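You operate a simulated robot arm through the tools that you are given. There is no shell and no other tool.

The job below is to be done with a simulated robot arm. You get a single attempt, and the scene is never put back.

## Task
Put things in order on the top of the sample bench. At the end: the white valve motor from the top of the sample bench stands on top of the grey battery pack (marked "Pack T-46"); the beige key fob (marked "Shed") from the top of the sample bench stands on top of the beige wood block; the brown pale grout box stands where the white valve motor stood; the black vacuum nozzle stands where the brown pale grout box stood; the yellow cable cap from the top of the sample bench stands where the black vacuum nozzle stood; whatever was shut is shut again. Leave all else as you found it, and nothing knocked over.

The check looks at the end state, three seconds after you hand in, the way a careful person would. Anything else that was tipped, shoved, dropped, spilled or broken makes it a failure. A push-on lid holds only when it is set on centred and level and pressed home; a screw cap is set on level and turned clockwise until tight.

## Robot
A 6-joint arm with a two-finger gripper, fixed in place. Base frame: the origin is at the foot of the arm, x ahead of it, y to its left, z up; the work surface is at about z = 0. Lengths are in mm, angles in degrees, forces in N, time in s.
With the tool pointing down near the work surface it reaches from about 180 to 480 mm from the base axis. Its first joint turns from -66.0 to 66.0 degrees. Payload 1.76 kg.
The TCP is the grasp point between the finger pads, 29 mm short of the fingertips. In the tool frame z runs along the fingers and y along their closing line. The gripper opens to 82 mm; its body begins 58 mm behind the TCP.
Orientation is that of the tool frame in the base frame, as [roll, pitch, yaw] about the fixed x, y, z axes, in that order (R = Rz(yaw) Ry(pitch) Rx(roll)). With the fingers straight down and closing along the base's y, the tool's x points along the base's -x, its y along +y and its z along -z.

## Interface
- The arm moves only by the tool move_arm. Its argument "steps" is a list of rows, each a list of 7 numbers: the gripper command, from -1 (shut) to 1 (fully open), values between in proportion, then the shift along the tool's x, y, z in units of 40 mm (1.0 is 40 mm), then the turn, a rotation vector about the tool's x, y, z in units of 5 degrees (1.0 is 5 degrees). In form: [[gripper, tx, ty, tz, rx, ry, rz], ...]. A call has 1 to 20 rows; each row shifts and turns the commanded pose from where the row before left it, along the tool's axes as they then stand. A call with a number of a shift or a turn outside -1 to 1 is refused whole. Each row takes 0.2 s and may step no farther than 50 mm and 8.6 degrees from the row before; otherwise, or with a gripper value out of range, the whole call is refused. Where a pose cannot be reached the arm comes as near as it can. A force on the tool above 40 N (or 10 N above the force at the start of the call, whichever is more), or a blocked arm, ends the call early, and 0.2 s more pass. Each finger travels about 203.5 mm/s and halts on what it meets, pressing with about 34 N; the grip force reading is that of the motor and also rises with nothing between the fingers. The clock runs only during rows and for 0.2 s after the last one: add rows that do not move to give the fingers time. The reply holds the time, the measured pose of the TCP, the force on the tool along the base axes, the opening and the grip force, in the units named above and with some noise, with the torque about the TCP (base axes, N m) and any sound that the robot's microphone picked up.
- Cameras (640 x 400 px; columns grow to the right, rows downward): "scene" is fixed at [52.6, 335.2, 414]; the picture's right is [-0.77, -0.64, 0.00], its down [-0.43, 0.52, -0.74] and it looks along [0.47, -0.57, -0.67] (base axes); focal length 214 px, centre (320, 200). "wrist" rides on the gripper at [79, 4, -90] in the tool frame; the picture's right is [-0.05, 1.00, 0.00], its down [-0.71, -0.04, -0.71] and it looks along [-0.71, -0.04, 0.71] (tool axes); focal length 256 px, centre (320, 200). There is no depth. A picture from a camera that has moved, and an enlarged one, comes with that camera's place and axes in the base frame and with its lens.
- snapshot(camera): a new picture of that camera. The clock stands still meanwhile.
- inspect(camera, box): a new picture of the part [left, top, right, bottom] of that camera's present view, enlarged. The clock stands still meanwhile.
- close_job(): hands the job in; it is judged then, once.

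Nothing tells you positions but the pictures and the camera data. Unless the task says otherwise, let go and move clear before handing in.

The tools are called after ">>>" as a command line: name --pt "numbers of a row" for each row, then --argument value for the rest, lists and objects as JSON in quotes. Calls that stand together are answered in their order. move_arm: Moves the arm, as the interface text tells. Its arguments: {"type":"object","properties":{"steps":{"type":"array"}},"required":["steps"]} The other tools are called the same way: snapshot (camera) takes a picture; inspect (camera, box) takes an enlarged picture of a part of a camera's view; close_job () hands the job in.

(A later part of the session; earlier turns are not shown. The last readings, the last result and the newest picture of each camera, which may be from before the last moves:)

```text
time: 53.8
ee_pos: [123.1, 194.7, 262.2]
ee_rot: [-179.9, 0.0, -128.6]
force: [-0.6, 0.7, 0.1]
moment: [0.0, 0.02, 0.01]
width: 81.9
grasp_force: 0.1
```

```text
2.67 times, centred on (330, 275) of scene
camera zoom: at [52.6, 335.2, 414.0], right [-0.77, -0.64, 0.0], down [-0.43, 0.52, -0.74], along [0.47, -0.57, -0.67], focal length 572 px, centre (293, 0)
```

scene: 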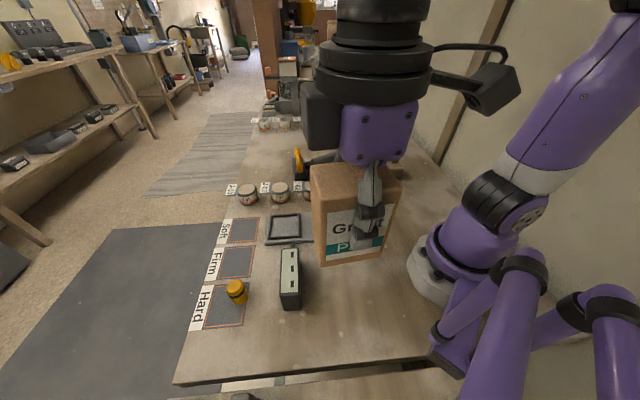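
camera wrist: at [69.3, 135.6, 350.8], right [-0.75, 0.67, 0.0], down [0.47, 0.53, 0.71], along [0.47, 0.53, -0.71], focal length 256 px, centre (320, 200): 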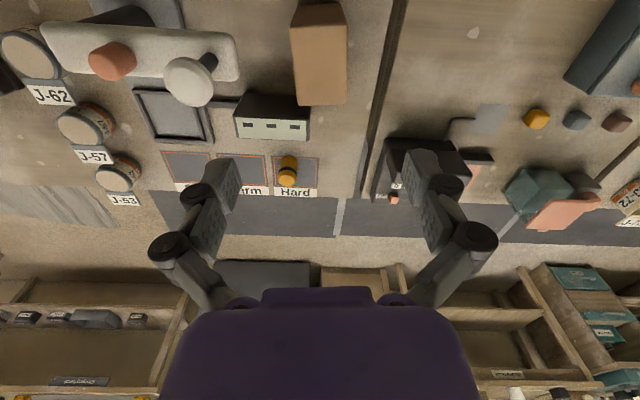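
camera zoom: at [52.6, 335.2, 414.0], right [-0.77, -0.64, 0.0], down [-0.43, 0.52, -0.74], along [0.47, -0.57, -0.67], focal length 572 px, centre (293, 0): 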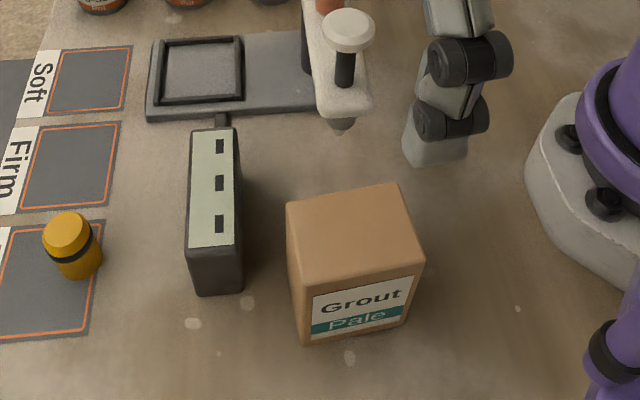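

The box stands upright within about 2-3 mm of where the motor was. Next I will swing back over to the nozzle.

>>> move_arm --pt "1 -0.088 -0.493 0 0 0 1" --pt "1 -0.13 -0.484 0 0 0 1" --pt "1 -0.172 -0.471 0 0 0 1" --pt "1 -0.213 -0.454 0 0 0 1" --pt "1 -0.251 -0.434 0 0 0 1" --pt "1 -0.288 -0.41 0 0 0 1" --pt "1 -0.323 -0.383 0 0 0 1" --pt "1 -0.355 -0.354 0 0 0 1" --pt "1 -0.384 -0.322 0 0 0 1" --pt "1 -0.411 -0.287 0 0 0 1" --pt "1 -0.214 -0.395 0 0 0 1" --pt "1 -0.247 -0.375 0 0 0 1" --pt "1 -0.279 -0.352 0 0 0 1" --pt "1 -0.309 -0.326 0 0 0 1" --pt "1 -0.336 -0.298 0 0 0 1" --pt "1 -0.361 -0.268 0 0 0 1" --pt "1 -0.383 -0.235 0 0 0 1" --pt "1 -0.402 -0.201 0 0 0 1" --pt "1 -0.418 -0.165 0 0 0 1" --pt "1 0 0 0 0 0 0"

>>> snapshot --camera "wrist"

>>> inspect --camera "wrist" --box '[240, 40, 400, 160]'

>>> inspect --camera "scene" --box '[275, 135, 355, 190]'

```text
time: 58.0
ee_pos: [378.7, -42.3, 260.6]
ee_rot: [-180.0, 0.0, 136.3]
force: [-1.0, -0.2, -0.1]
moment: [0.0, -0.01, 0.01]
width: 82.1
grasp_force: 0.1
```

```text
taken
camera wrist: at [324.0, 15.1, 350.9], right [0.73, 0.68, 0.0], down [0.48, -0.52, 0.71], along [0.48, -0.52, -0.71], focal length 256 px, centre (320, 200)
```

wrist: 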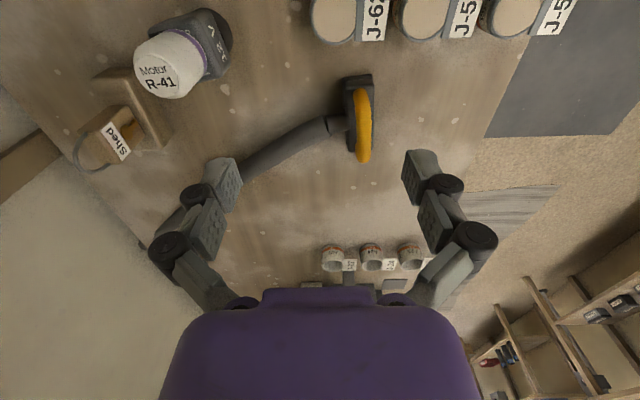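

```text
3.33 times, centred on (320, 100) of wrist
camera zoom: at [324.0, 15.1, 350.9], right [0.73, 0.68, 0.0], down [0.48, -0.52, 0.71], along [0.48, -0.52, -0.71], focal length 853 px, centre (320, 533)
```

zoom: 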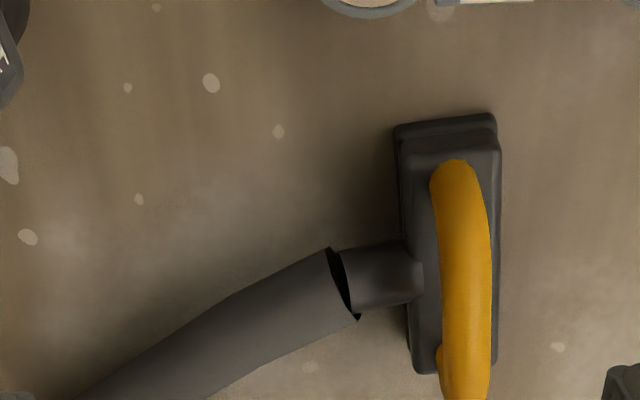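

```text
7.27 times, centred on (315, 162) of scene
camera zoom: at [52.6, 335.2, 414.0], right [-0.77, -0.64, 0.0], down [-0.43, 0.52, -0.74], along [0.47, -0.57, -0.67], focal length 1560 px, centre (356, 473)
```

zoom: 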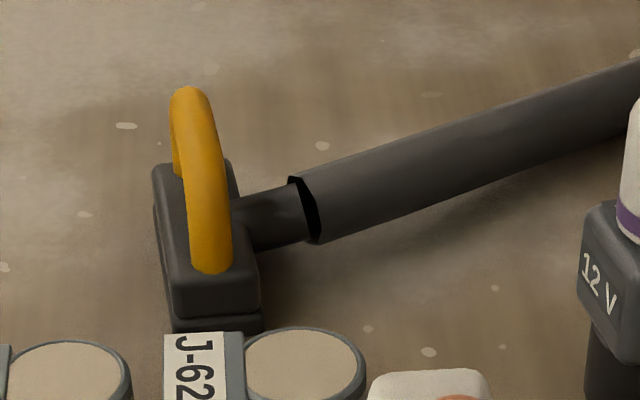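

The nozzle head is roughly 100 x 36 mm, centred near (477, -70). Its yellow handle bar is about 17 mm thick and peaks near z ≈ 98. I will line up with it, tilt 10 degrees outward for reach, and approach in stages.

>>> move_arm --pt "1 0 0 0 0 0 -0.87" --pt "1 0 0 0 0 -1 0" --pt "1 0 0 0 0 -1 0" --pt "1 -0.352 0.2055 0.697 0 0 0" --pt "1 -0.352 0.2055 0.697 0 0 0" --pt "1 -0.352 0.2055 0.697 0 0 0" --pt "1 0 0 0 0 0 0" --pt "1 0 0 0 0 0 0"

>>> snapshot --camera "wrist"

>>> inspect --camera "wrist" --box '[240, 30, 400, 150]'

>>> inspect --camera "scene" --box '[265, 105, 365, 185]'

```text
time: 59.8
ee_pos: [439.5, -57.7, 186.9]
ee_rot: [-179.9, 10.0, 140.8]
force: [0.7, 0.4, 0.9]
moment: [-0.02, 0.01, 0.02]
width: 81.9
grasp_force: 0.0
```

```text
taken
camera wrist: at [368.3, 4.4, 260.8], right [0.67, 0.74, 0.01], down [0.42, -0.39, 0.82], along [0.61, -0.55, -0.57], focal length 256 px, centre (320, 200)
```

wrist: 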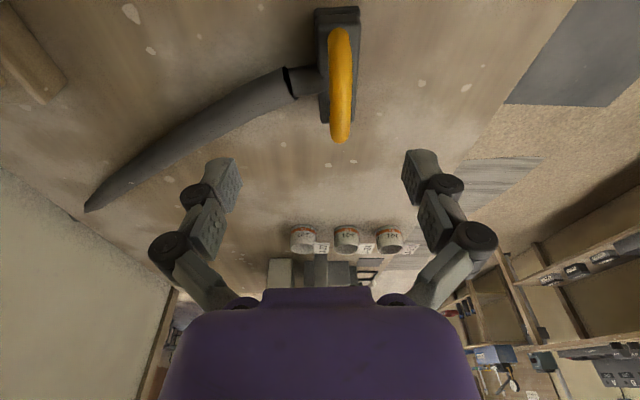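

```text
3.33 times, centred on (320, 90) of wrist
camera zoom: at [368.3, 4.4, 260.8], right [0.67, 0.74, 0.01], down [0.42, -0.39, 0.82], along [0.61, -0.55, -0.57], focal length 853 px, centre (320, 567)
```

zoom: 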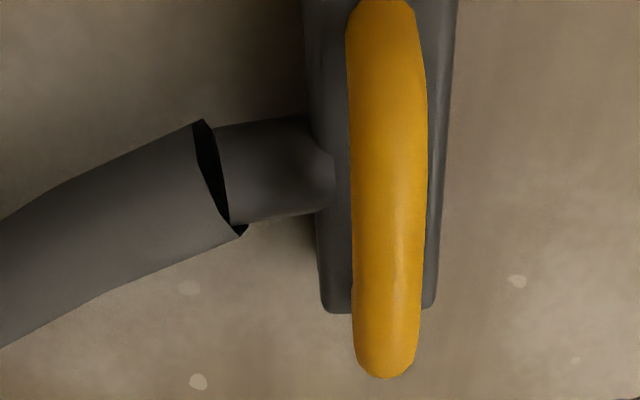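

```text
5.00 times, centred on (315, 145) of scene
camera zoom: at [52.6, 335.2, 414.0], right [-0.77, -0.64, 0.0], down [-0.43, 0.52, -0.74], along [0.47, -0.57, -0.67], focal length 1072 px, centre (345, 475)
```

zoom: 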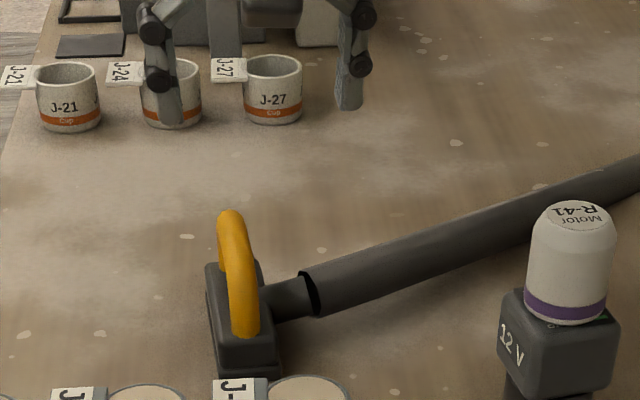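

The handle is in line with the gripper. I will cover the remaining 33 mm outward and 14 mm sideways while coming down to just above it.

>>> move_arm --pt "1 -0.298 0.181 0.687 0 0 0" --pt "1 -0.298 0.181 0.687 0 0 0" --pt "1 0 0 0 0 0 0" --pt "1 0 0 0 0 0 0"

>>> snapshot --camera "wrist"

>>> inspect --camera "scene" --box '[265, 105, 365, 185]'

```text
time: 60.8
ee_pos: [473.6, -67.2, 133.7]
ee_rot: [180.0, 10.1, 140.7]
force: [0.1, -0.3, -0.2]
moment: [0.01, 0.02, -0.02]
width: 82.2
grasp_force: 0.0
```

```text
taken
camera wrist: at [402.9, -6.1, 209.7], right [0.67, 0.74, 0.01], down [0.42, -0.39, 0.82], along [0.61, -0.55, -0.57], focal length 256 px, centre (320, 200)
```

wrist: 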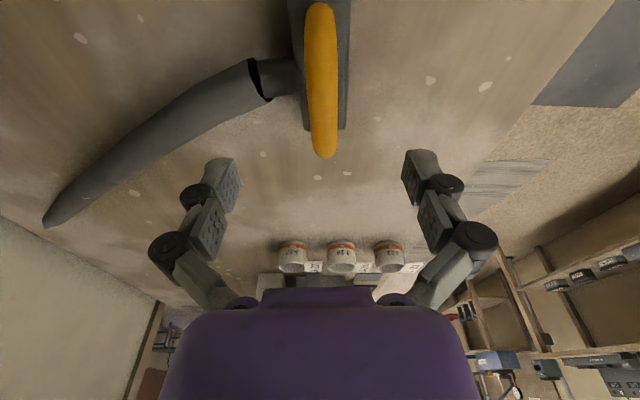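

```text
5.00 times, centred on (315, 145) of scene
camera zoom: at [52.6, 335.2, 414.0], right [-0.77, -0.64, 0.0], down [-0.43, 0.52, -0.74], along [0.47, -0.57, -0.67], focal length 1072 px, centre (345, 475)
```

zoom: 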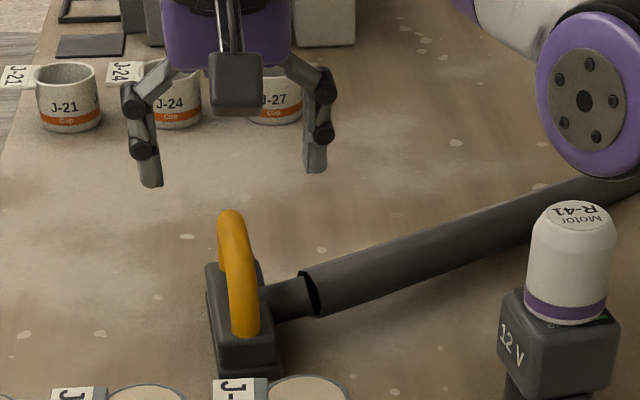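

Lateral offset is 2.6 mm and the handle is centred lengthwise. I will correct, lower so the pads straddle the bar, and close.

>>> move_arm --pt "1 0.097 0.065 0.55 0 0 0" --pt "1 0.097 0 0.55 0 0 0" --pt "1 0 0 0 0 0 0" --pt "0.2 0 0 0 0 0 0" --pt "-0.5 0 0 0 0 0 0" --pt "-1 0 0 0 0 0 0" --pt "-1 0 0 0 0 0 0" --pt "-1 0 0 0 0 0 0"

>>> snapshot --camera "wrist"

>>> inspect --camera "scene" --box '[265, 105, 365, 185]'

```text
time: 62.6
ee_pos: [460.2, -64.3, 102.2]
ee_rot: [179.9, 9.9, 140.8]
force: [-0.8, 2.6, 5.6]
moment: [0.1, -0.04, -0.06]
width: 17.4
grasp_force: 34.2
out of reach, approached as far as the arm can: row 1, 2
```

```text
taken
camera wrist: at [389.9, -2.7, 176.8], right [0.67, 0.74, 0.01], down [0.42, -0.39, 0.82], along [0.61, -0.55, -0.57], focal length 256 px, centre (320, 200)
```

wrist: 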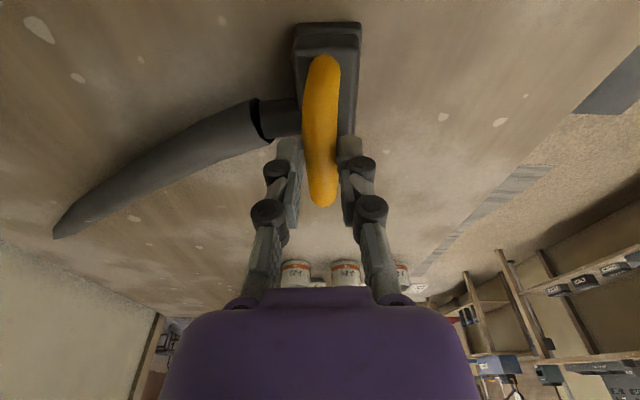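

```text
5.00 times, centred on (315, 145) of scene
camera zoom: at [52.6, 335.2, 414.0], right [-0.77, -0.64, 0.0], down [-0.43, 0.52, -0.74], along [0.47, -0.57, -0.67], focal length 1072 px, centre (345, 475)
```

zoom: 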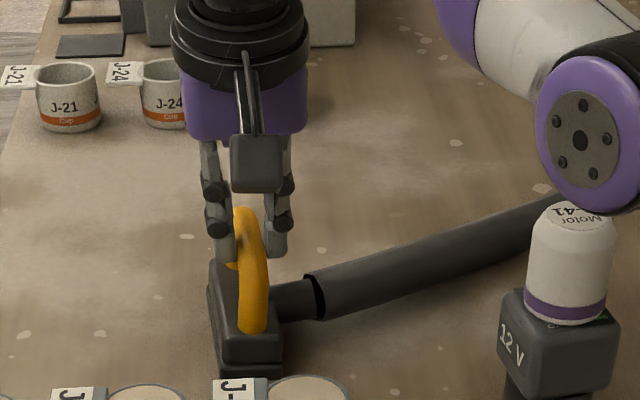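

The arm ran out of reach while lowering and took the handle about 15 mm off-centre. I do not want to lift it off balance, so I will let go, rise, tilt a further 10 degrees and re-grip at the middle.

>>> move_arm --pt "-0.2 0 0 0 0 0 0" --pt "0.6 0 0 0 0 0 0" --pt "1 0 0 0 0 0 0" --pt "1 -0.1 0 -0.57 0 0 0" --pt "1 -0.1 0 -0.57 0 0 0" --pt "1 0 0 0 0 -1 0" --pt "1 0 0 0 0 -1 0" --pt "1 0 0 0 0 0 0"

>>> snapshot --camera "wrist"

>>> inspect --camera "scene" --box '[265, 105, 365, 185]'

```text
time: 64.4
ee_pos: [462.7, -61.4, 168.4]
ee_rot: [-179.9, 19.7, 140.7]
force: [0.2, -0.3, 0.4]
moment: [-0.01, -0.01, 0.0]
width: 81.7
grasp_force: 0.1
out of reach, approached as far as the arm can: row 7
```

```text
taken
camera wrist: at [384.0, 7.7, 226.6], right [0.67, 0.74, 0.01], down [0.31, -0.3, 0.9], along [0.67, -0.6, -0.43], focal length 256 px, centre (320, 200)
```

wrist: 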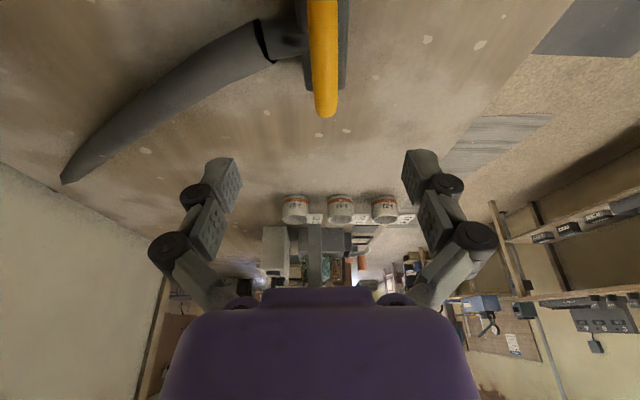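

```text
5.00 times, centred on (315, 145) of scene
camera zoom: at [52.6, 335.2, 414.0], right [-0.77, -0.64, 0.0], down [-0.43, 0.52, -0.74], along [0.47, -0.57, -0.67], focal length 1072 px, centre (345, 475)
```

zoom: 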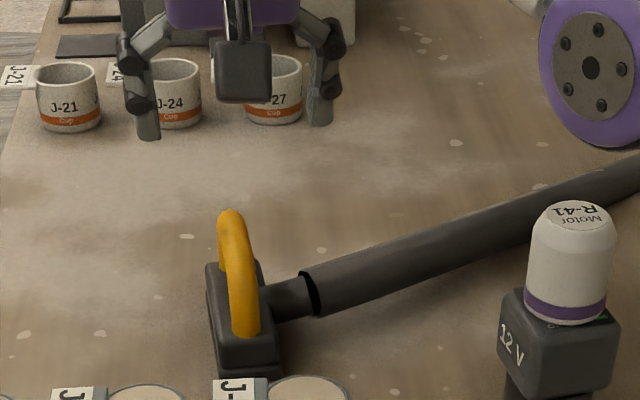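

The nozzle stands exactly as it did. The arm hit a limit with this yaw and tilt combination, so I will look at the whole arm before choosing another approach.

>>> snapshot --camera "scene"

```text
taken
```

scene: 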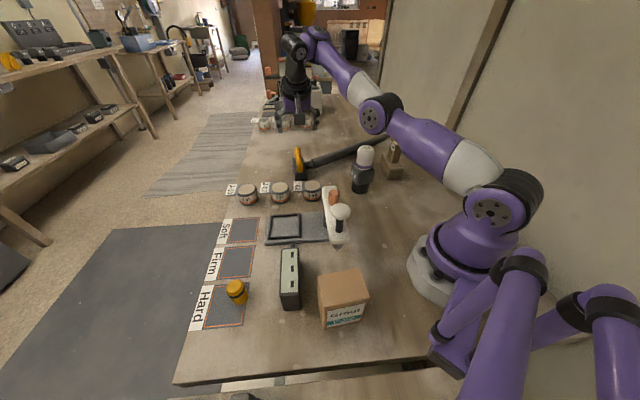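

The arm is almost straight out here, and the sideways tilt is what limits it. With the tool straight down it should still get within about 10 mm of the handle's centre, so I will untilt and try that.

>>> move_arm --pt "1 0.35 0 -0.128 0 0 0" --pt "1 0.35 0 -0.128 0 0 0" --pt "1 0 0 0 0 1 0" --pt "1 0 0 0 0 1 0" --pt "1 0 0 0 0 1 0" --pt "1 0 0 0 0 0.95 0" --pt "1 0 0 0 0 0 0" --pt "1 0 0 0 0 0 0"

```text
time: 66.2
ee_pos: [446.9, -42.3, 169.2]
ee_rot: [180.0, 0.3, 140.6]
force: [0.1, -0.4, -0.4]
moment: [-0.01, -0.02, 0.0]
width: 81.5
grasp_force: 0.0
out of reach, approached as far as the arm can: row 1, 2, 6
```

The tool is upright again. I will move toward the handle while dropping, since reach grows lower down, and check what position it really reaches.

>>> move_arm --pt "1 -0.29 -0.055 0.49 0 0 0" --pt "1 -0.29 -0.055 0.49 0 0 0" --pt "1 0 0 0 0 0 0" --pt "1 0 0 0 0 0 0"

>>> snapshot --camera "wrist"

>>> snapshot --camera "scene"

```text
time: 67.2
ee_pos: [461.0, -60.6, 130.6]
ee_rot: [-180.0, 0.2, 140.7]
force: [0.5, 0.1, 0.6]
moment: [0.0, 0.01, 0.03]
width: 81.9
grasp_force: 0.0
```

```text
taken
camera wrist: at [402.3, -7.4, 219.2], right [0.67, 0.74, 0.0], down [0.52, -0.47, 0.71], along [0.52, -0.48, -0.7], focal length 256 px, centre (320, 200)
```

wrist: 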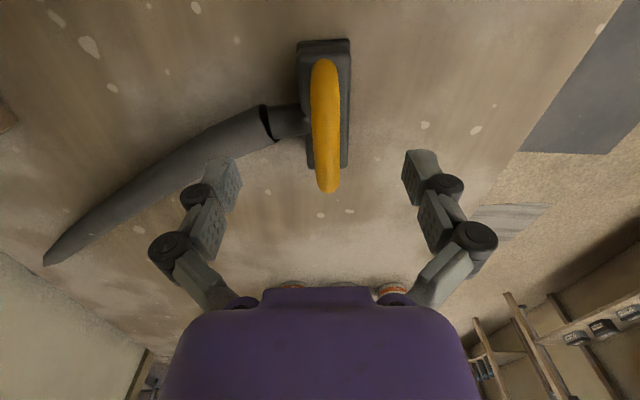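

```text
taken
```

scene: 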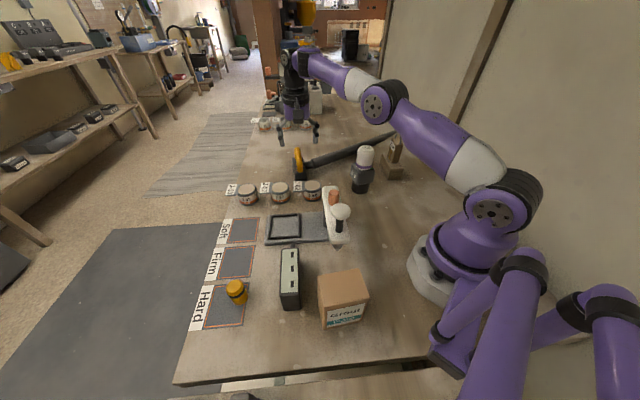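

That position was reached without trouble, and the handle's middle is only about 9 mm further out and 4 mm to the side. I will go down beside the bar with that correction and check before closing.

>>> move_arm --pt "1 0 0.1 0.3 0 0 0" --pt "1 -0.08 0 0.35 0 0 0" --pt "1 -0.1 0 0.3 0 0 0" --pt "1 0 0 0 0 0 0" --pt "1 0 0 0 0 0 0"

>>> snapshot --camera "wrist"

>>> inspect --camera "scene" --box '[265, 105, 365, 185]'

```text
time: 68.4
ee_pos: [471.2, -61.8, 92.6]
ee_rot: [-179.9, 0.2, 140.7]
force: [0.1, 0.2, 0.4]
moment: [0.0, 0.0, -0.01]
width: 81.9
grasp_force: 0.1
```

```text
taken
camera wrist: at [410.2, -9.0, 181.4], right [0.67, 0.74, 0.0], down [0.52, -0.47, 0.71], along [0.52, -0.48, -0.7], focal length 256 px, centre (320, 200)
```

wrist: 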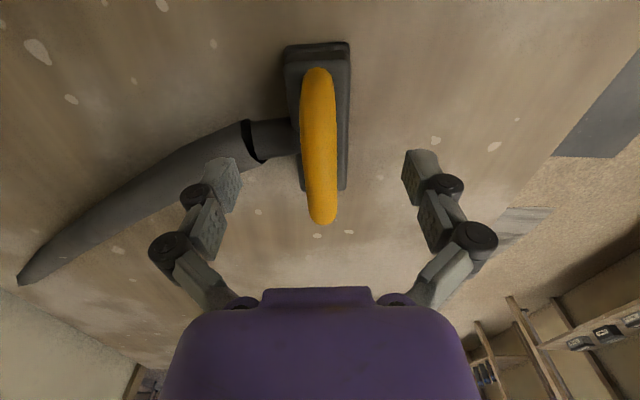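

```text
5.00 times, centred on (315, 145) of scene
camera zoom: at [52.6, 335.2, 414.0], right [-0.77, -0.64, 0.0], down [-0.43, 0.52, -0.74], along [0.47, -0.57, -0.67], focal length 1072 px, centre (345, 475)
```

zoom: 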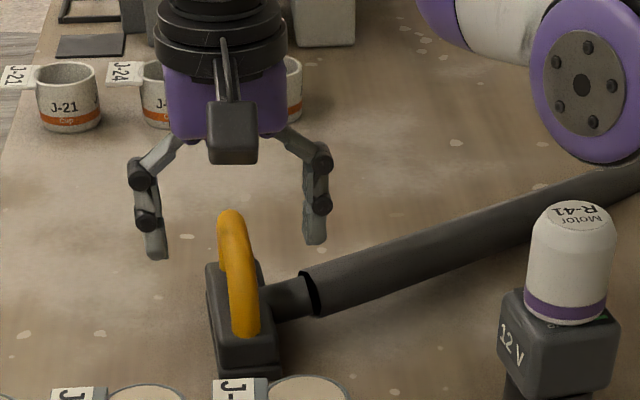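

The gripper now straddles the middle of the handle at the right height, within a couple of millimetres. Closing.

>>> move_arm --pt "0.2 0 0 0 0 0 0" --pt "-0.3 0 0 0 0 0 0" --pt "-1 0 0 0 0 0 0" --pt "-1 0 0 0 0 0 0" --pt "-1 0 0 0 0 0 0"

>>> snapshot --camera "wrist"

>>> inspect --camera "scene" --box '[265, 105, 365, 185]'

```text
time: 69.6
ee_pos: [470.0, -61.4, 92.9]
ee_rot: [-180.0, 0.3, 140.7]
force: [-0.7, -1.6, 9.8]
moment: [-0.03, 0.02, -0.08]
width: 16.9
grasp_force: 33.5
```

```text
taken
camera wrist: at [410.2, -9.0, 181.9], right [0.67, 0.74, 0.0], down [0.52, -0.47, 0.71], along [0.53, -0.48, -0.7], focal length 256 px, centre (320, 200)
```

wrist: 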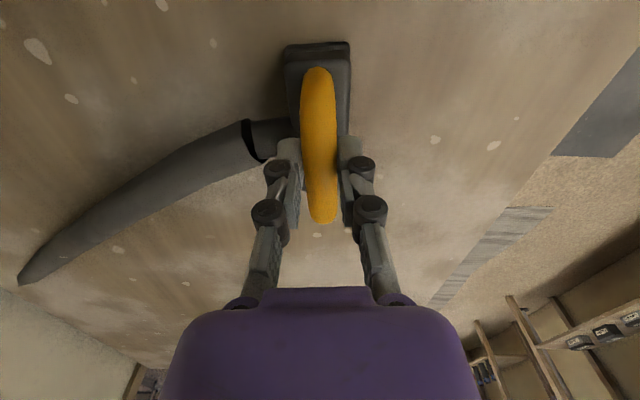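

```text
5.00 times, centred on (315, 145) of scene
camera zoom: at [52.6, 335.2, 414.0], right [-0.77, -0.64, 0.0], down [-0.43, 0.52, -0.74], along [0.47, -0.57, -0.67], focal length 1072 px, centre (345, 475)
```

zoom: 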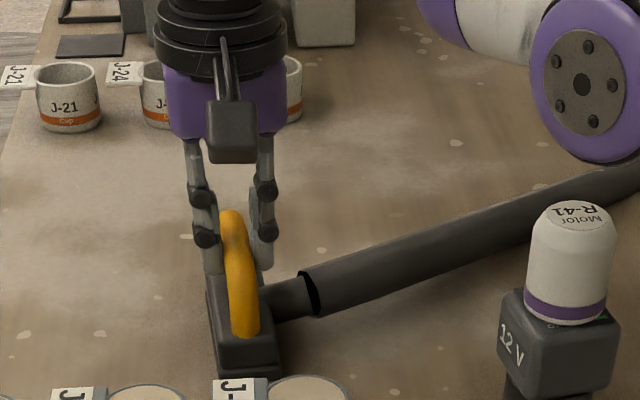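

The handle is gripped at its centre. Before lifting I will measure where the head sits relative to the gripper.

>>> inspect --camera "wrist" --box '[230, 20, 400, 140]'

>>> inspect --camera "wrist" --box '[230, 120, 400, 240]'

```text
3.33 times, centred on (315, 80) of wrist
camera zoom: at [410.2, -9.0, 181.9], right [0.67, 0.74, 0.0], down [0.52, -0.47, 0.71], along [0.53, -0.48, -0.7], focal length 853 px, centre (337, 600)
```

zoom: 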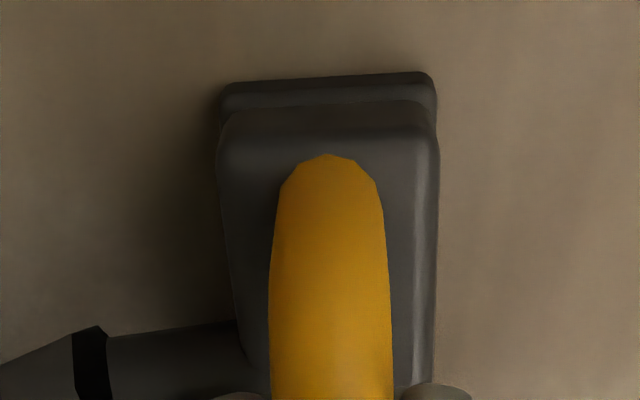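

```text
3.33 times, centred on (315, 180) of wrist
camera zoom: at [410.2, -9.0, 181.9], right [0.67, 0.74, 0.0], down [0.52, -0.47, 0.71], along [0.53, -0.48, -0.7], focal length 853 px, centre (337, 267)
```

zoom: 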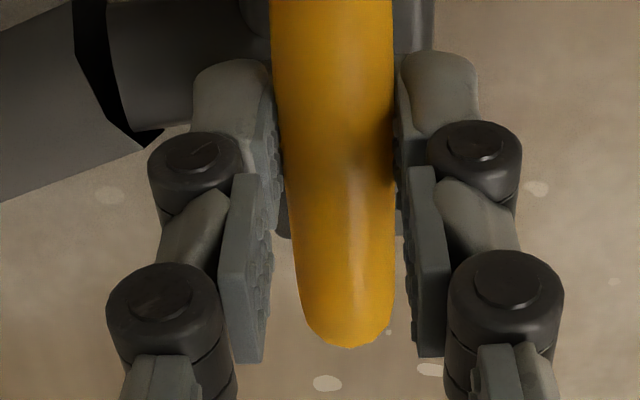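

The head's centre is about 8 mm outward of the grasp, so the nozzle stands at roughly (476.5, -68), which is where the cap must go later. I will lift a little while easing toward the target, then check.

>>> move_arm --pt "-1 -0.025 -0.109 -0.2 0 0 0" --pt "-1 -0.08 -0.452 -0.35 0 0 0" --pt "-1 0 0 0 0 0 0" --pt "-1 0 0 0 0 0 0"

>>> snapshot --camera "wrist"

>>> inspect --camera "scene" --box '[265, 105, 425, 205]'

```text
time: 70.6
ee_pos: [459.7, -80.9, 115.3]
ee_rot: [180.0, 0.2, 140.7]
force: [1.2, -0.2, -1.9]
moment: [0.01, 0.03, -0.03]
width: 16.6
grasp_force: 33.9
```

```text
taken
camera wrist: at [399.4, -27.9, 204.1], right [0.67, 0.74, 0.0], down [0.52, -0.47, 0.71], along [0.52, -0.48, -0.7], focal length 256 px, centre (320, 200)
```

wrist: 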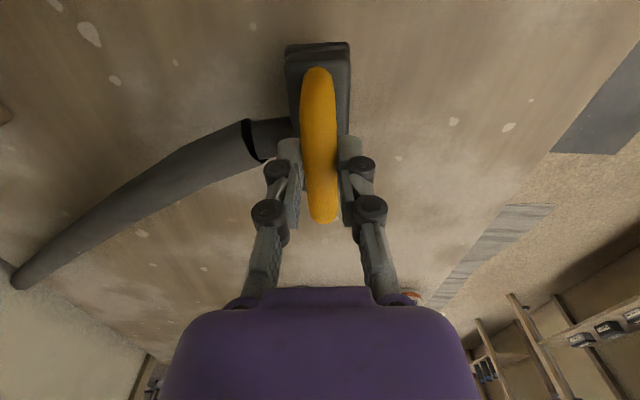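

```text
4.00 times, centred on (345, 155) of scene
camera zoom: at [52.6, 335.2, 414.0], right [-0.77, -0.64, 0.0], down [-0.43, 0.52, -0.74], along [0.47, -0.57, -0.67], focal length 858 px, centre (220, 380)
```

zoom: 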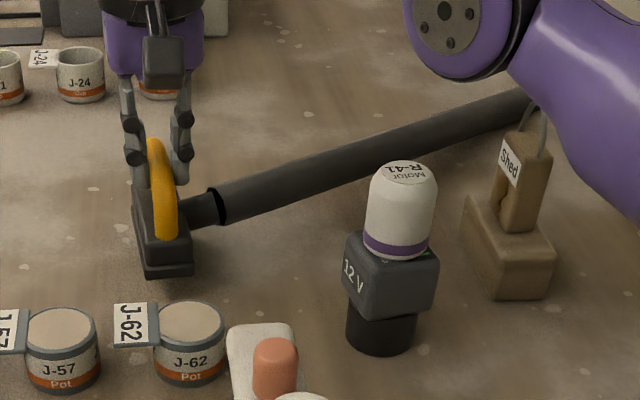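

The nozzle is up and hanging level. I want to see how the hose follows, so I will check its far end before moving on.

>>> inspect --camera "wrist" --box '[0, 90, 300, 300]'

>>> inspect --camera "scene" --box '[350, 90, 450, 160]'

```text
1.90 times, centred on (150, 195) of wrist
camera zoom: at [399.4, -27.9, 204.1], right [0.67, 0.74, 0.0], down [0.52, -0.47, 0.71], along [0.52, -0.48, -0.7], focal length 488 px, centre (644, 210)
```

zoom: 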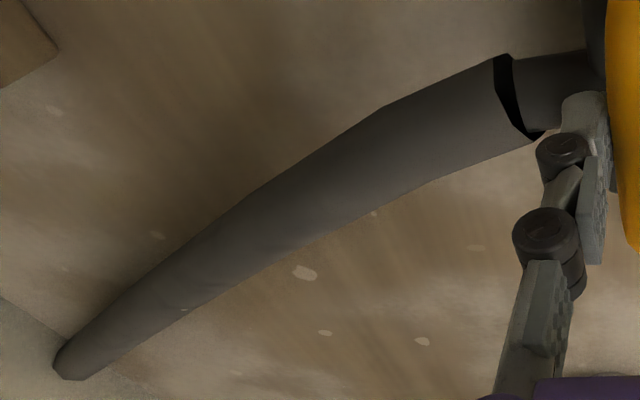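

```text
5.71 times, centred on (400, 125) of scene
camera zoom: at [52.6, 335.2, 414.0], right [-0.77, -0.64, 0.0], down [-0.43, 0.52, -0.74], along [0.47, -0.57, -0.67], focal length 1226 px, centre (-137, 629)
```

zoom: 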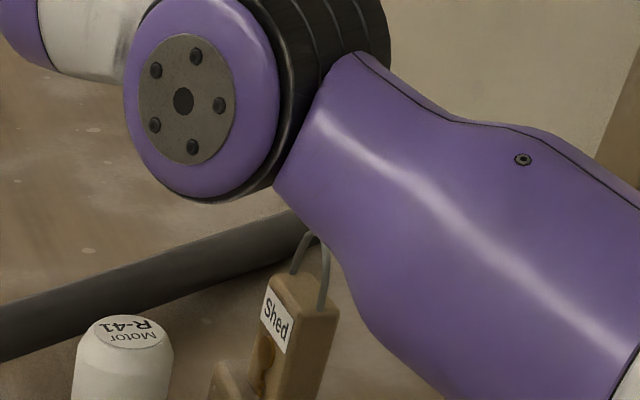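

The hose simply moves along with the nozzle and touches nothing. I will keep the nozzle's orientation and carry it straight to the grout box's old spot.

>>> move_arm --pt "-1 -0.128 -0.7125 -0.1 0 0 0" --pt "-1 -0.128 -0.7125 -0.1 0 0 0" --pt "-1 -0.128 -0.7125 -0.1 0 0 0" --pt "-1 -0.128 -0.7125 0 0 0 0" --pt "-1 -0.128 -0.7125 0 0 0 0" --pt "-1 0 0 0 0 0 0" --pt "-1 0 0 0 0 0 0"

>>> snapshot --camera "wrist"

>>> inspect --camera "scene" --box '[265, 95, 425, 205]'

```text
time: 72.2
ee_pos: [387.7, -207.0, 126.7]
ee_rot: [-180.0, 0.3, 140.8]
force: [-0.1, 0.4, -2.1]
moment: [-0.01, 0.04, 0.03]
width: 16.7
grasp_force: 34.0
```

```text
taken
camera wrist: at [328.4, -154.1, 216.2], right [0.67, 0.74, 0.0], down [0.52, -0.47, 0.71], along [0.52, -0.48, -0.7], focal length 256 px, centre (320, 200)
```

wrist: 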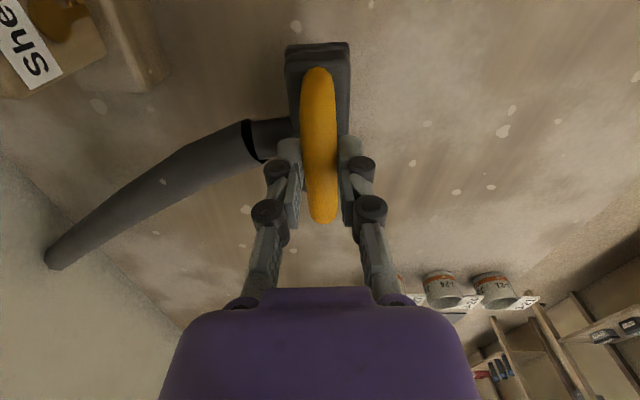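

```text
3.64 times, centred on (345, 150) of scene
camera zoom: at [52.6, 335.2, 414.0], right [-0.77, -0.64, 0.0], down [-0.43, 0.52, -0.74], along [0.47, -0.57, -0.67], focal length 780 px, centre (229, 382)
```

zoom: 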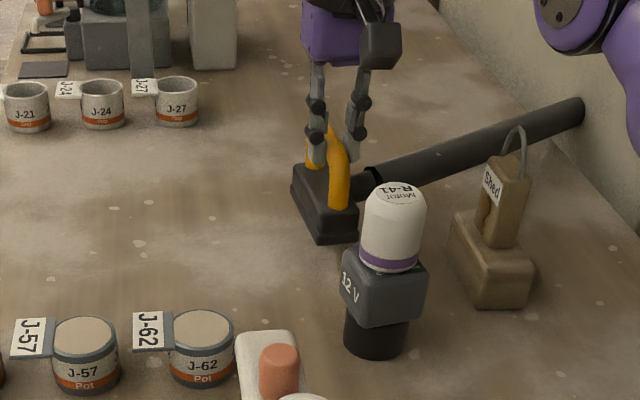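

The nozzle is above the target spot, level and clear of the motor and fob. I will make a 2 mm correction and lower it almost to the bench.

>>> move_arm --pt "-1 -0.043 0.026 0.3 0 0 0" --pt "-1 0 0 0.4 0 0 0" --pt "-1 0 0 0 0 0 0" --pt "-1 0 0 0 0 0 0"

>>> inspect --camera "scene" --box '[325, 120, 415, 190]'

```text
time: 73.2
ee_pos: [391.3, -207.5, 98.5]
ee_rot: [-180.0, 0.2, 140.7]
force: [0.2, -1.1, -2.0]
moment: [0.01, 0.01, -0.02]
width: 16.8
grasp_force: 34.3
```

```text
5.71 times, centred on (370, 155) of scene
camera zoom: at [52.6, 335.2, 414.0], right [-0.77, -0.64, 0.0], down [-0.43, 0.52, -0.74], along [0.47, -0.57, -0.67], focal length 1226 px, centre (34, 457)
```

zoom: 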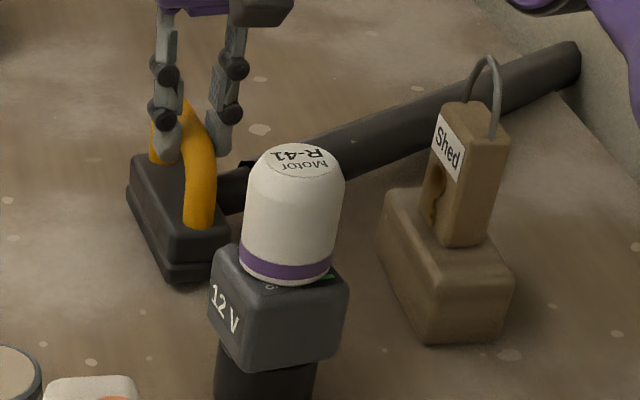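

Position looks right to within a few millimetres. Lowering the last bit gently.

>>> move_arm --pt "-1 0 0 0.08 0 0 0" --pt "-1 0 0 0.04 0 0 0" --pt "-1 0 0 0 0 0 0"

```text
time: 74.0
ee_pos: [390.1, -206.9, 93.8]
ee_rot: [-180.0, 0.2, 140.7]
force: [0.3, -0.4, -2.0]
moment: [0.02, 0.0, -0.01]
width: 16.6
grasp_force: 33.8
```

>>> move_arm --pt "-1 0 0 0.035 0 0 0" --pt "-1 0 0 0 0 0 0"

```text
time: 74.6
ee_pos: [390.7, -208.1, 93.3]
ee_rot: [180.0, 0.2, 140.7]
force: [-0.4, 0.7, 1.7]
moment: [-0.05, -0.08, 0.0]
width: 17.1
grasp_force: 34.0
```

It is just touching the bench with a light load. Releasing the handle.

>>> move_arm --pt "-0.4 0 0 0 0 0 0" --pt "0.2 0 0 0 0 0 0" --pt "0.8 0 0 0 0 0 0" --pt "1 0 0 0 0 0 0"

>>> snapshot --camera "wrist"

>>> inspect --camera "scene" --box '[325, 120, 415, 190]'

```text
time: 75.6
ee_pos: [391.0, -209.4, 93.7]
ee_rot: [179.9, 0.3, 140.7]
force: [0.2, 0.9, 0.4]
moment: [0.0, -0.01, -0.02]
width: 82.1
grasp_force: 0.0
```

```text
taken
camera wrist: at [330.7, -155.9, 181.9], right [0.67, 0.74, 0.0], down [0.52, -0.47, 0.71], along [0.52, -0.48, -0.7], focal length 256 px, centre (320, 200)
```

wrist: 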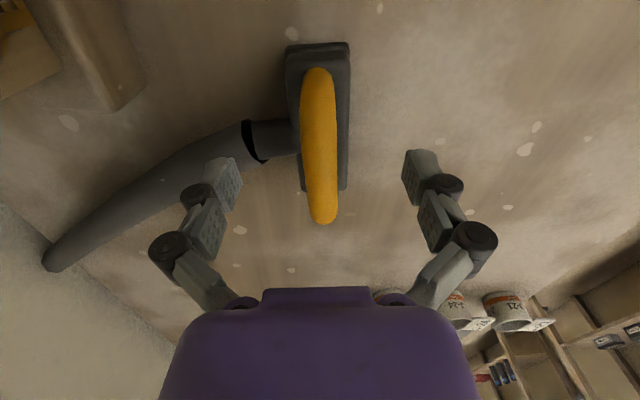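

```text
5.71 times, centred on (370, 155) of scene
camera zoom: at [52.6, 335.2, 414.0], right [-0.77, -0.64, 0.0], down [-0.43, 0.52, -0.74], along [0.47, -0.57, -0.67], focal length 1226 px, centre (34, 457)
```

zoom: 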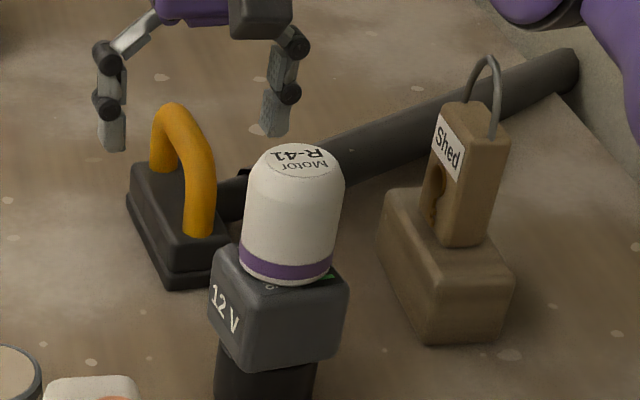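

The nozzle stands upright. I will measure its position before leaving, then rise.

>>> inspect --camera "wrist" --box '[220, 20, 420, 240]'

>>> move_arm --pt "1 0 0 -0.4 0 0 0" --pt "1 0 0 -0.8 0 0 0" --pt "1 0.3 0 -0.8 0 0 0" --pt "1 0.5 0 -0.8 0 0 0" --pt "1 0.5 0 -0.8 0 0 0" --pt "1 0 0 0 0 0 0"

>>> snapshot --camera "wrist"

>>> inspect --camera "wrist" --box '[240, 20, 400, 160]'

```text
1.82 times, centred on (320, 130) of wrist
camera zoom: at [330.7, -155.9, 181.9], right [0.67, 0.74, 0.0], down [0.52, -0.47, 0.71], along [0.52, -0.48, -0.7], focal length 465 px, centre (320, 327)
```

zoom: 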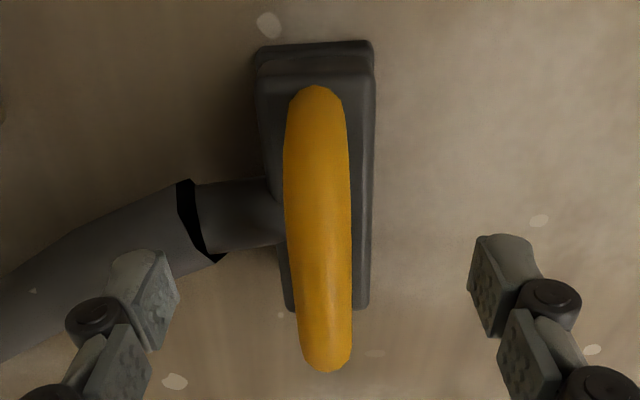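

```text
time: 77.0
ee_pos: [350.7, -175.5, 237.6]
ee_rot: [179.9, 0.2, 140.6]
force: [0.5, 0.7, -0.7]
moment: [0.0, -0.03, 0.0]
width: 82.2
grasp_force: 0.1
```

```text
taken
camera wrist: at [290.6, -123.6, 326.5], right [0.67, 0.74, 0.0], down [0.52, -0.47, 0.71], along [0.52, -0.48, -0.7], focal length 256 px, centre (320, 200)
```

wrist: 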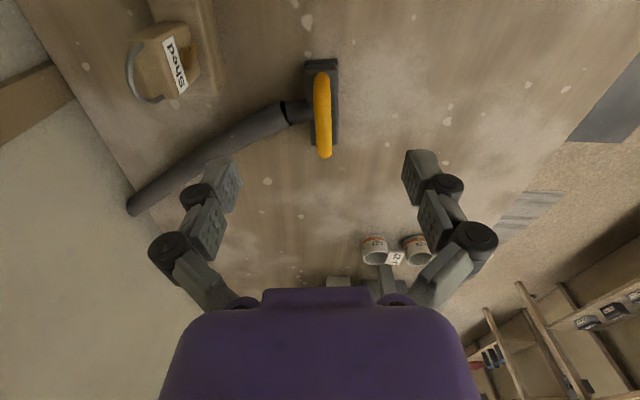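

```text
2.86 times, centred on (320, 90) of wrist
camera zoom: at [290.6, -123.6, 326.5], right [0.67, 0.74, 0.0], down [0.52, -0.47, 0.71], along [0.52, -0.48, -0.7], focal length 731 px, centre (320, 514)
```

zoom: 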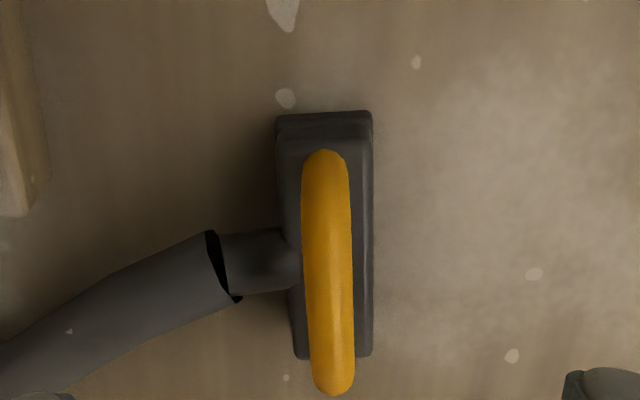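

The nozzle stands about 7 mm beyond the box's exact old centre. A small correction is easy, so I will go back down the same path, re-grip, shift it and set it down again.

>>> move_arm --pt "1 -0.5 0 0.8 0 0 0" --pt "1 -0.5 0 0.8 0 0 0" --pt "1 -0.3 0 0.8 0 0 0" --pt "1 0 0 0.8 0 0 0" --pt "1 0 0 0.4 0 0 0" --pt "1 0 0 0 0 0 0" --pt "1 0 0 0 0 0 0"

>>> snapshot --camera "wrist"

```text
time: 78.6
ee_pos: [390.9, -208.7, 93.1]
ee_rot: [180.0, 0.3, 140.7]
force: [0.1, 1.0, 0.4]
moment: [0.0, 0.01, 0.03]
width: 82.1
grasp_force: 0.1
```

```text
taken
camera wrist: at [330.7, -156.6, 181.1], right [0.67, 0.74, 0.0], down [0.52, -0.47, 0.71], along [0.52, -0.48, -0.7], focal length 256 px, centre (320, 200)
```

wrist: 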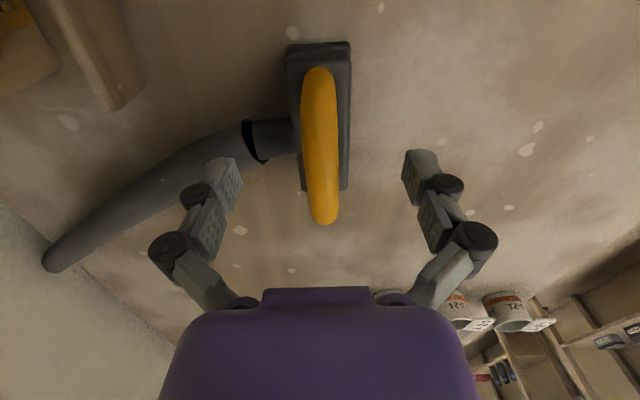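

Back in place. Gripping a little nearer the middle, lifting a few millimetres, shifting inward by 7.5 mm and lowering again.

>>> move_arm --pt "1 -0.15 0 0 0 0 0" --pt "1 0 0 0 0 0 0" --pt "0.2 0 0 0 0 0 0" --pt "-0.3 0 0 0 0 0 0" --pt "-1 0 0 0 0 0 0" --pt "-1 0 0 0 0 0 0" --pt "-1 0 0 0 0 0 0" --pt "-1 0 0 -0.15 0 0 0" --pt "-1 0 0 0 0 0 0" --pt "-1 0.186 0.0095 0 0 0 0" --pt "-1 0 0 0 0 0 0" --pt "-1 0 0 0.1 0 0 0" --pt "-1 0 0 0 0 0 0"

>>> inspect --camera "scene" --box '[325, 120, 415, 190]'

```text
time: 81.4
ee_pos: [390.5, -207.0, 94.1]
ee_rot: [-179.9, 0.3, 140.8]
force: [0.0, 0.1, -3.3]
moment: [0.0, -0.03, -0.03]
width: 16.7
grasp_force: 33.7
```

```text
5.71 times, centred on (370, 155) of scene
camera zoom: at [52.6, 335.2, 414.0], right [-0.77, -0.64, 0.0], down [-0.43, 0.52, -0.74], along [0.47, -0.57, -0.67], focal length 1226 px, centre (34, 457)
```

zoom: 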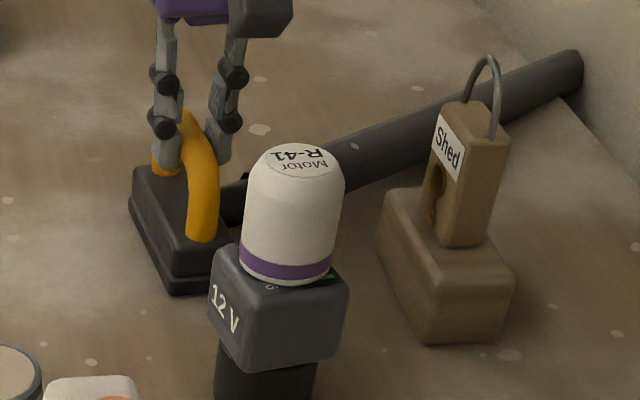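

Still hanging a millimetre or two off the bench. Easing down until it touches.

>>> move_arm --pt "-1 0 0 0.035 0 0 0" --pt "-1 0 0 0 0 0 0"

```text
time: 82.0
ee_pos: [389.7, -208.2, 92.6]
ee_rot: [180.0, 0.1, 140.7]
force: [0.5, 0.5, -2.4]
moment: [0.04, 0.02, 0.01]
width: 16.6
grasp_force: 33.8
```

>>> move_arm --pt "-1 0 0 0.03 0 0 0" --pt "-1 0 0 0 0 0 0"

```text
time: 82.6
ee_pos: [391.0, -207.8, 91.8]
ee_rot: [-180.0, 0.3, 140.7]
force: [-1.6, -0.6, 1.3]
moment: [-0.02, -0.01, 0.0]
width: 17.1
grasp_force: 34.3
```

Light contact again. Releasing and rising straight up, then checking.

>>> move_arm --pt "-0.4 0 0 0 0 0 0" --pt "0.2 0 0 0 0 0 0" --pt "0.8 0 0 0 0 0 0" --pt "1 0 0 0 0 0 0" --pt "1 0 0 -0.4 0 0 0" --pt "1 0 0 -0.8 0 0 0" --pt "1 0.3 0 -0.8 0 0 0" --pt "1 0.5 0 -0.8 0 0 0" --pt "1 0.5 0 -0.8 0 0 0" --pt "1 0 0 0 0 0 0"

>>> inspect --camera "wrist" --box '[240, 20, 400, 160]'

>>> inspect --camera "scene" --box '[300, 100, 420, 200]'

```text
time: 84.8
ee_pos: [348.6, -173.1, 236.6]
ee_rot: [180.0, 0.1, 140.8]
force: [0.7, -0.9, -0.1]
moment: [0.03, 0.0, -0.03]
width: 81.7
grasp_force: 0.1
```

```text
2.86 times, centred on (320, 90) of wrist
camera zoom: at [288.4, -120.6, 325.3], right [0.67, 0.74, 0.0], down [0.52, -0.47, 0.71], along [0.52, -0.48, -0.7], focal length 731 px, centre (320, 514)
```

zoom: 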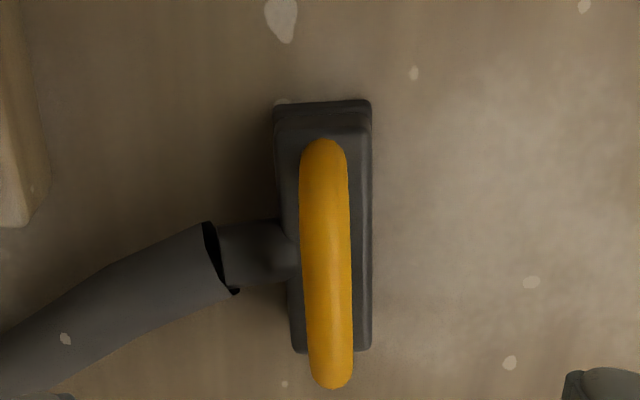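

```text
4.00 times, centred on (360, 150) of scene
camera zoom: at [52.6, 335.2, 414.0], right [-0.77, -0.64, 0.0], down [-0.43, 0.52, -0.74], along [0.47, -0.57, -0.67], focal length 858 px, centre (160, 400)
```

zoom: 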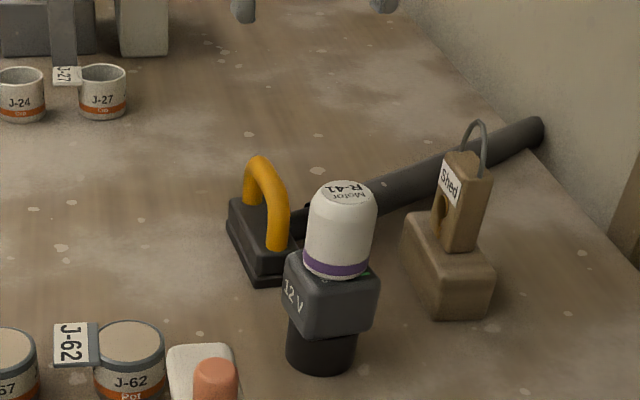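

The nozzle now stands at (396, -213.5), matching the box's old spot, and everything else is undisturbed. Next is the cable cap: I will swing over to it at a safe height.

>>> move_arm --pt "1 0.281 0.549 0 0 0 -1" --pt "1 0.232 0.571 0 0 0 -1" --pt "1 0.182 0.589 0 0 0 -1" --pt "1 0.129 0.603 0 0 0 -1" --pt "1 0.076 0.612 0 0 0 -1" --pt "1 0.023 0.616 0 0 0 -1" --pt "1 -0.031 0.616 0 0 0 -1" --pt "1 -0.084 0.611 0 0 0 -1" --pt "1 0.346 0.704 0 0 0 -1" --pt "1 0.284 0.732 0 0 0 -1" --pt "1 0.219 0.754 0 0 0 -1" --pt "1 0.152 0.77 0 0 0 -1" --pt "1 0.085 0.78 0 0 0 -1" --pt "1 0.016 0.785 0 0 0 -1" --pt "1 -0.052 0.783 0 0 0 -1" --pt "1 -0.12 0.776 0 0 0 -1" --pt "1 -0.187 0.762 0 0 0 -1" --pt "1 0 0 0 0 0 0"

>>> snapshot --camera "wrist"

>>> inspect --camera "wrist" --box '[250, 40, 390, 150]'

>>> snapshot --camera "scene"

```text
time: 88.6
ee_pos: [262.9, 270.4, 233.5]
ee_rot: [-179.7, 0.0, -134.3]
force: [0.7, 0.2, 0.1]
moment: [-0.02, 0.02, -0.01]
width: 82.1
grasp_force: 0.0
```

```text
taken
camera wrist: at [203.8, 215.0, 323.4], right [-0.68, 0.74, 0.0], down [0.52, 0.48, 0.71], along [0.52, 0.48, -0.71], focal length 256 px, centre (320, 200)
```

wrist: 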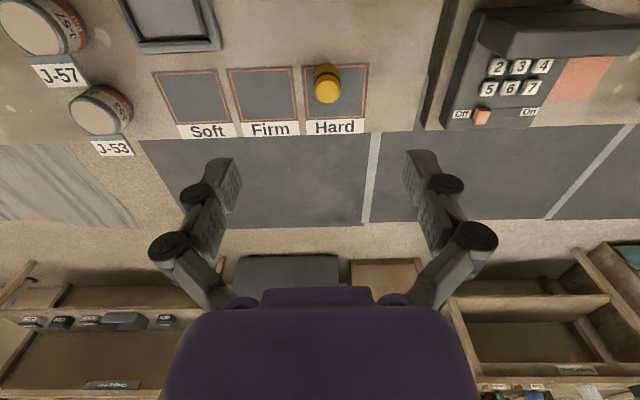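

```text
3.64 times, centred on (320, 95) of wrist
camera zoom: at [203.8, 215.0, 323.4], right [-0.68, 0.74, 0.0], down [0.52, 0.48, 0.71], along [0.52, 0.48, -0.71], focal length 931 px, centre (320, 582)
```

zoom: 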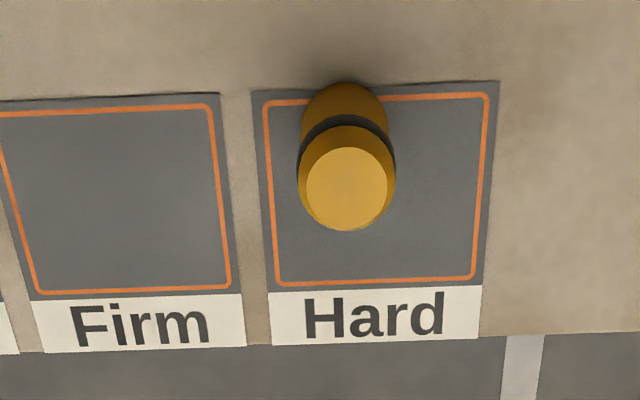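

```text
taken
```

scene: 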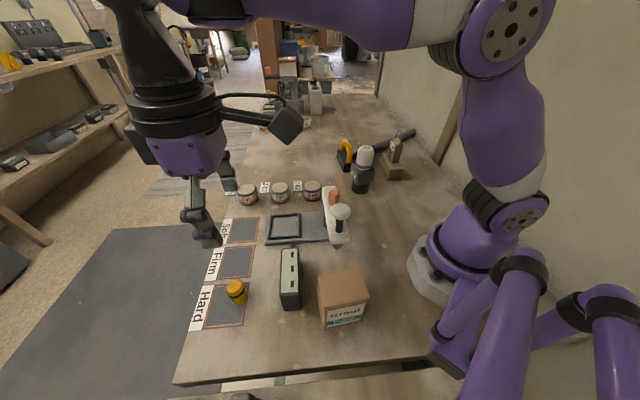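

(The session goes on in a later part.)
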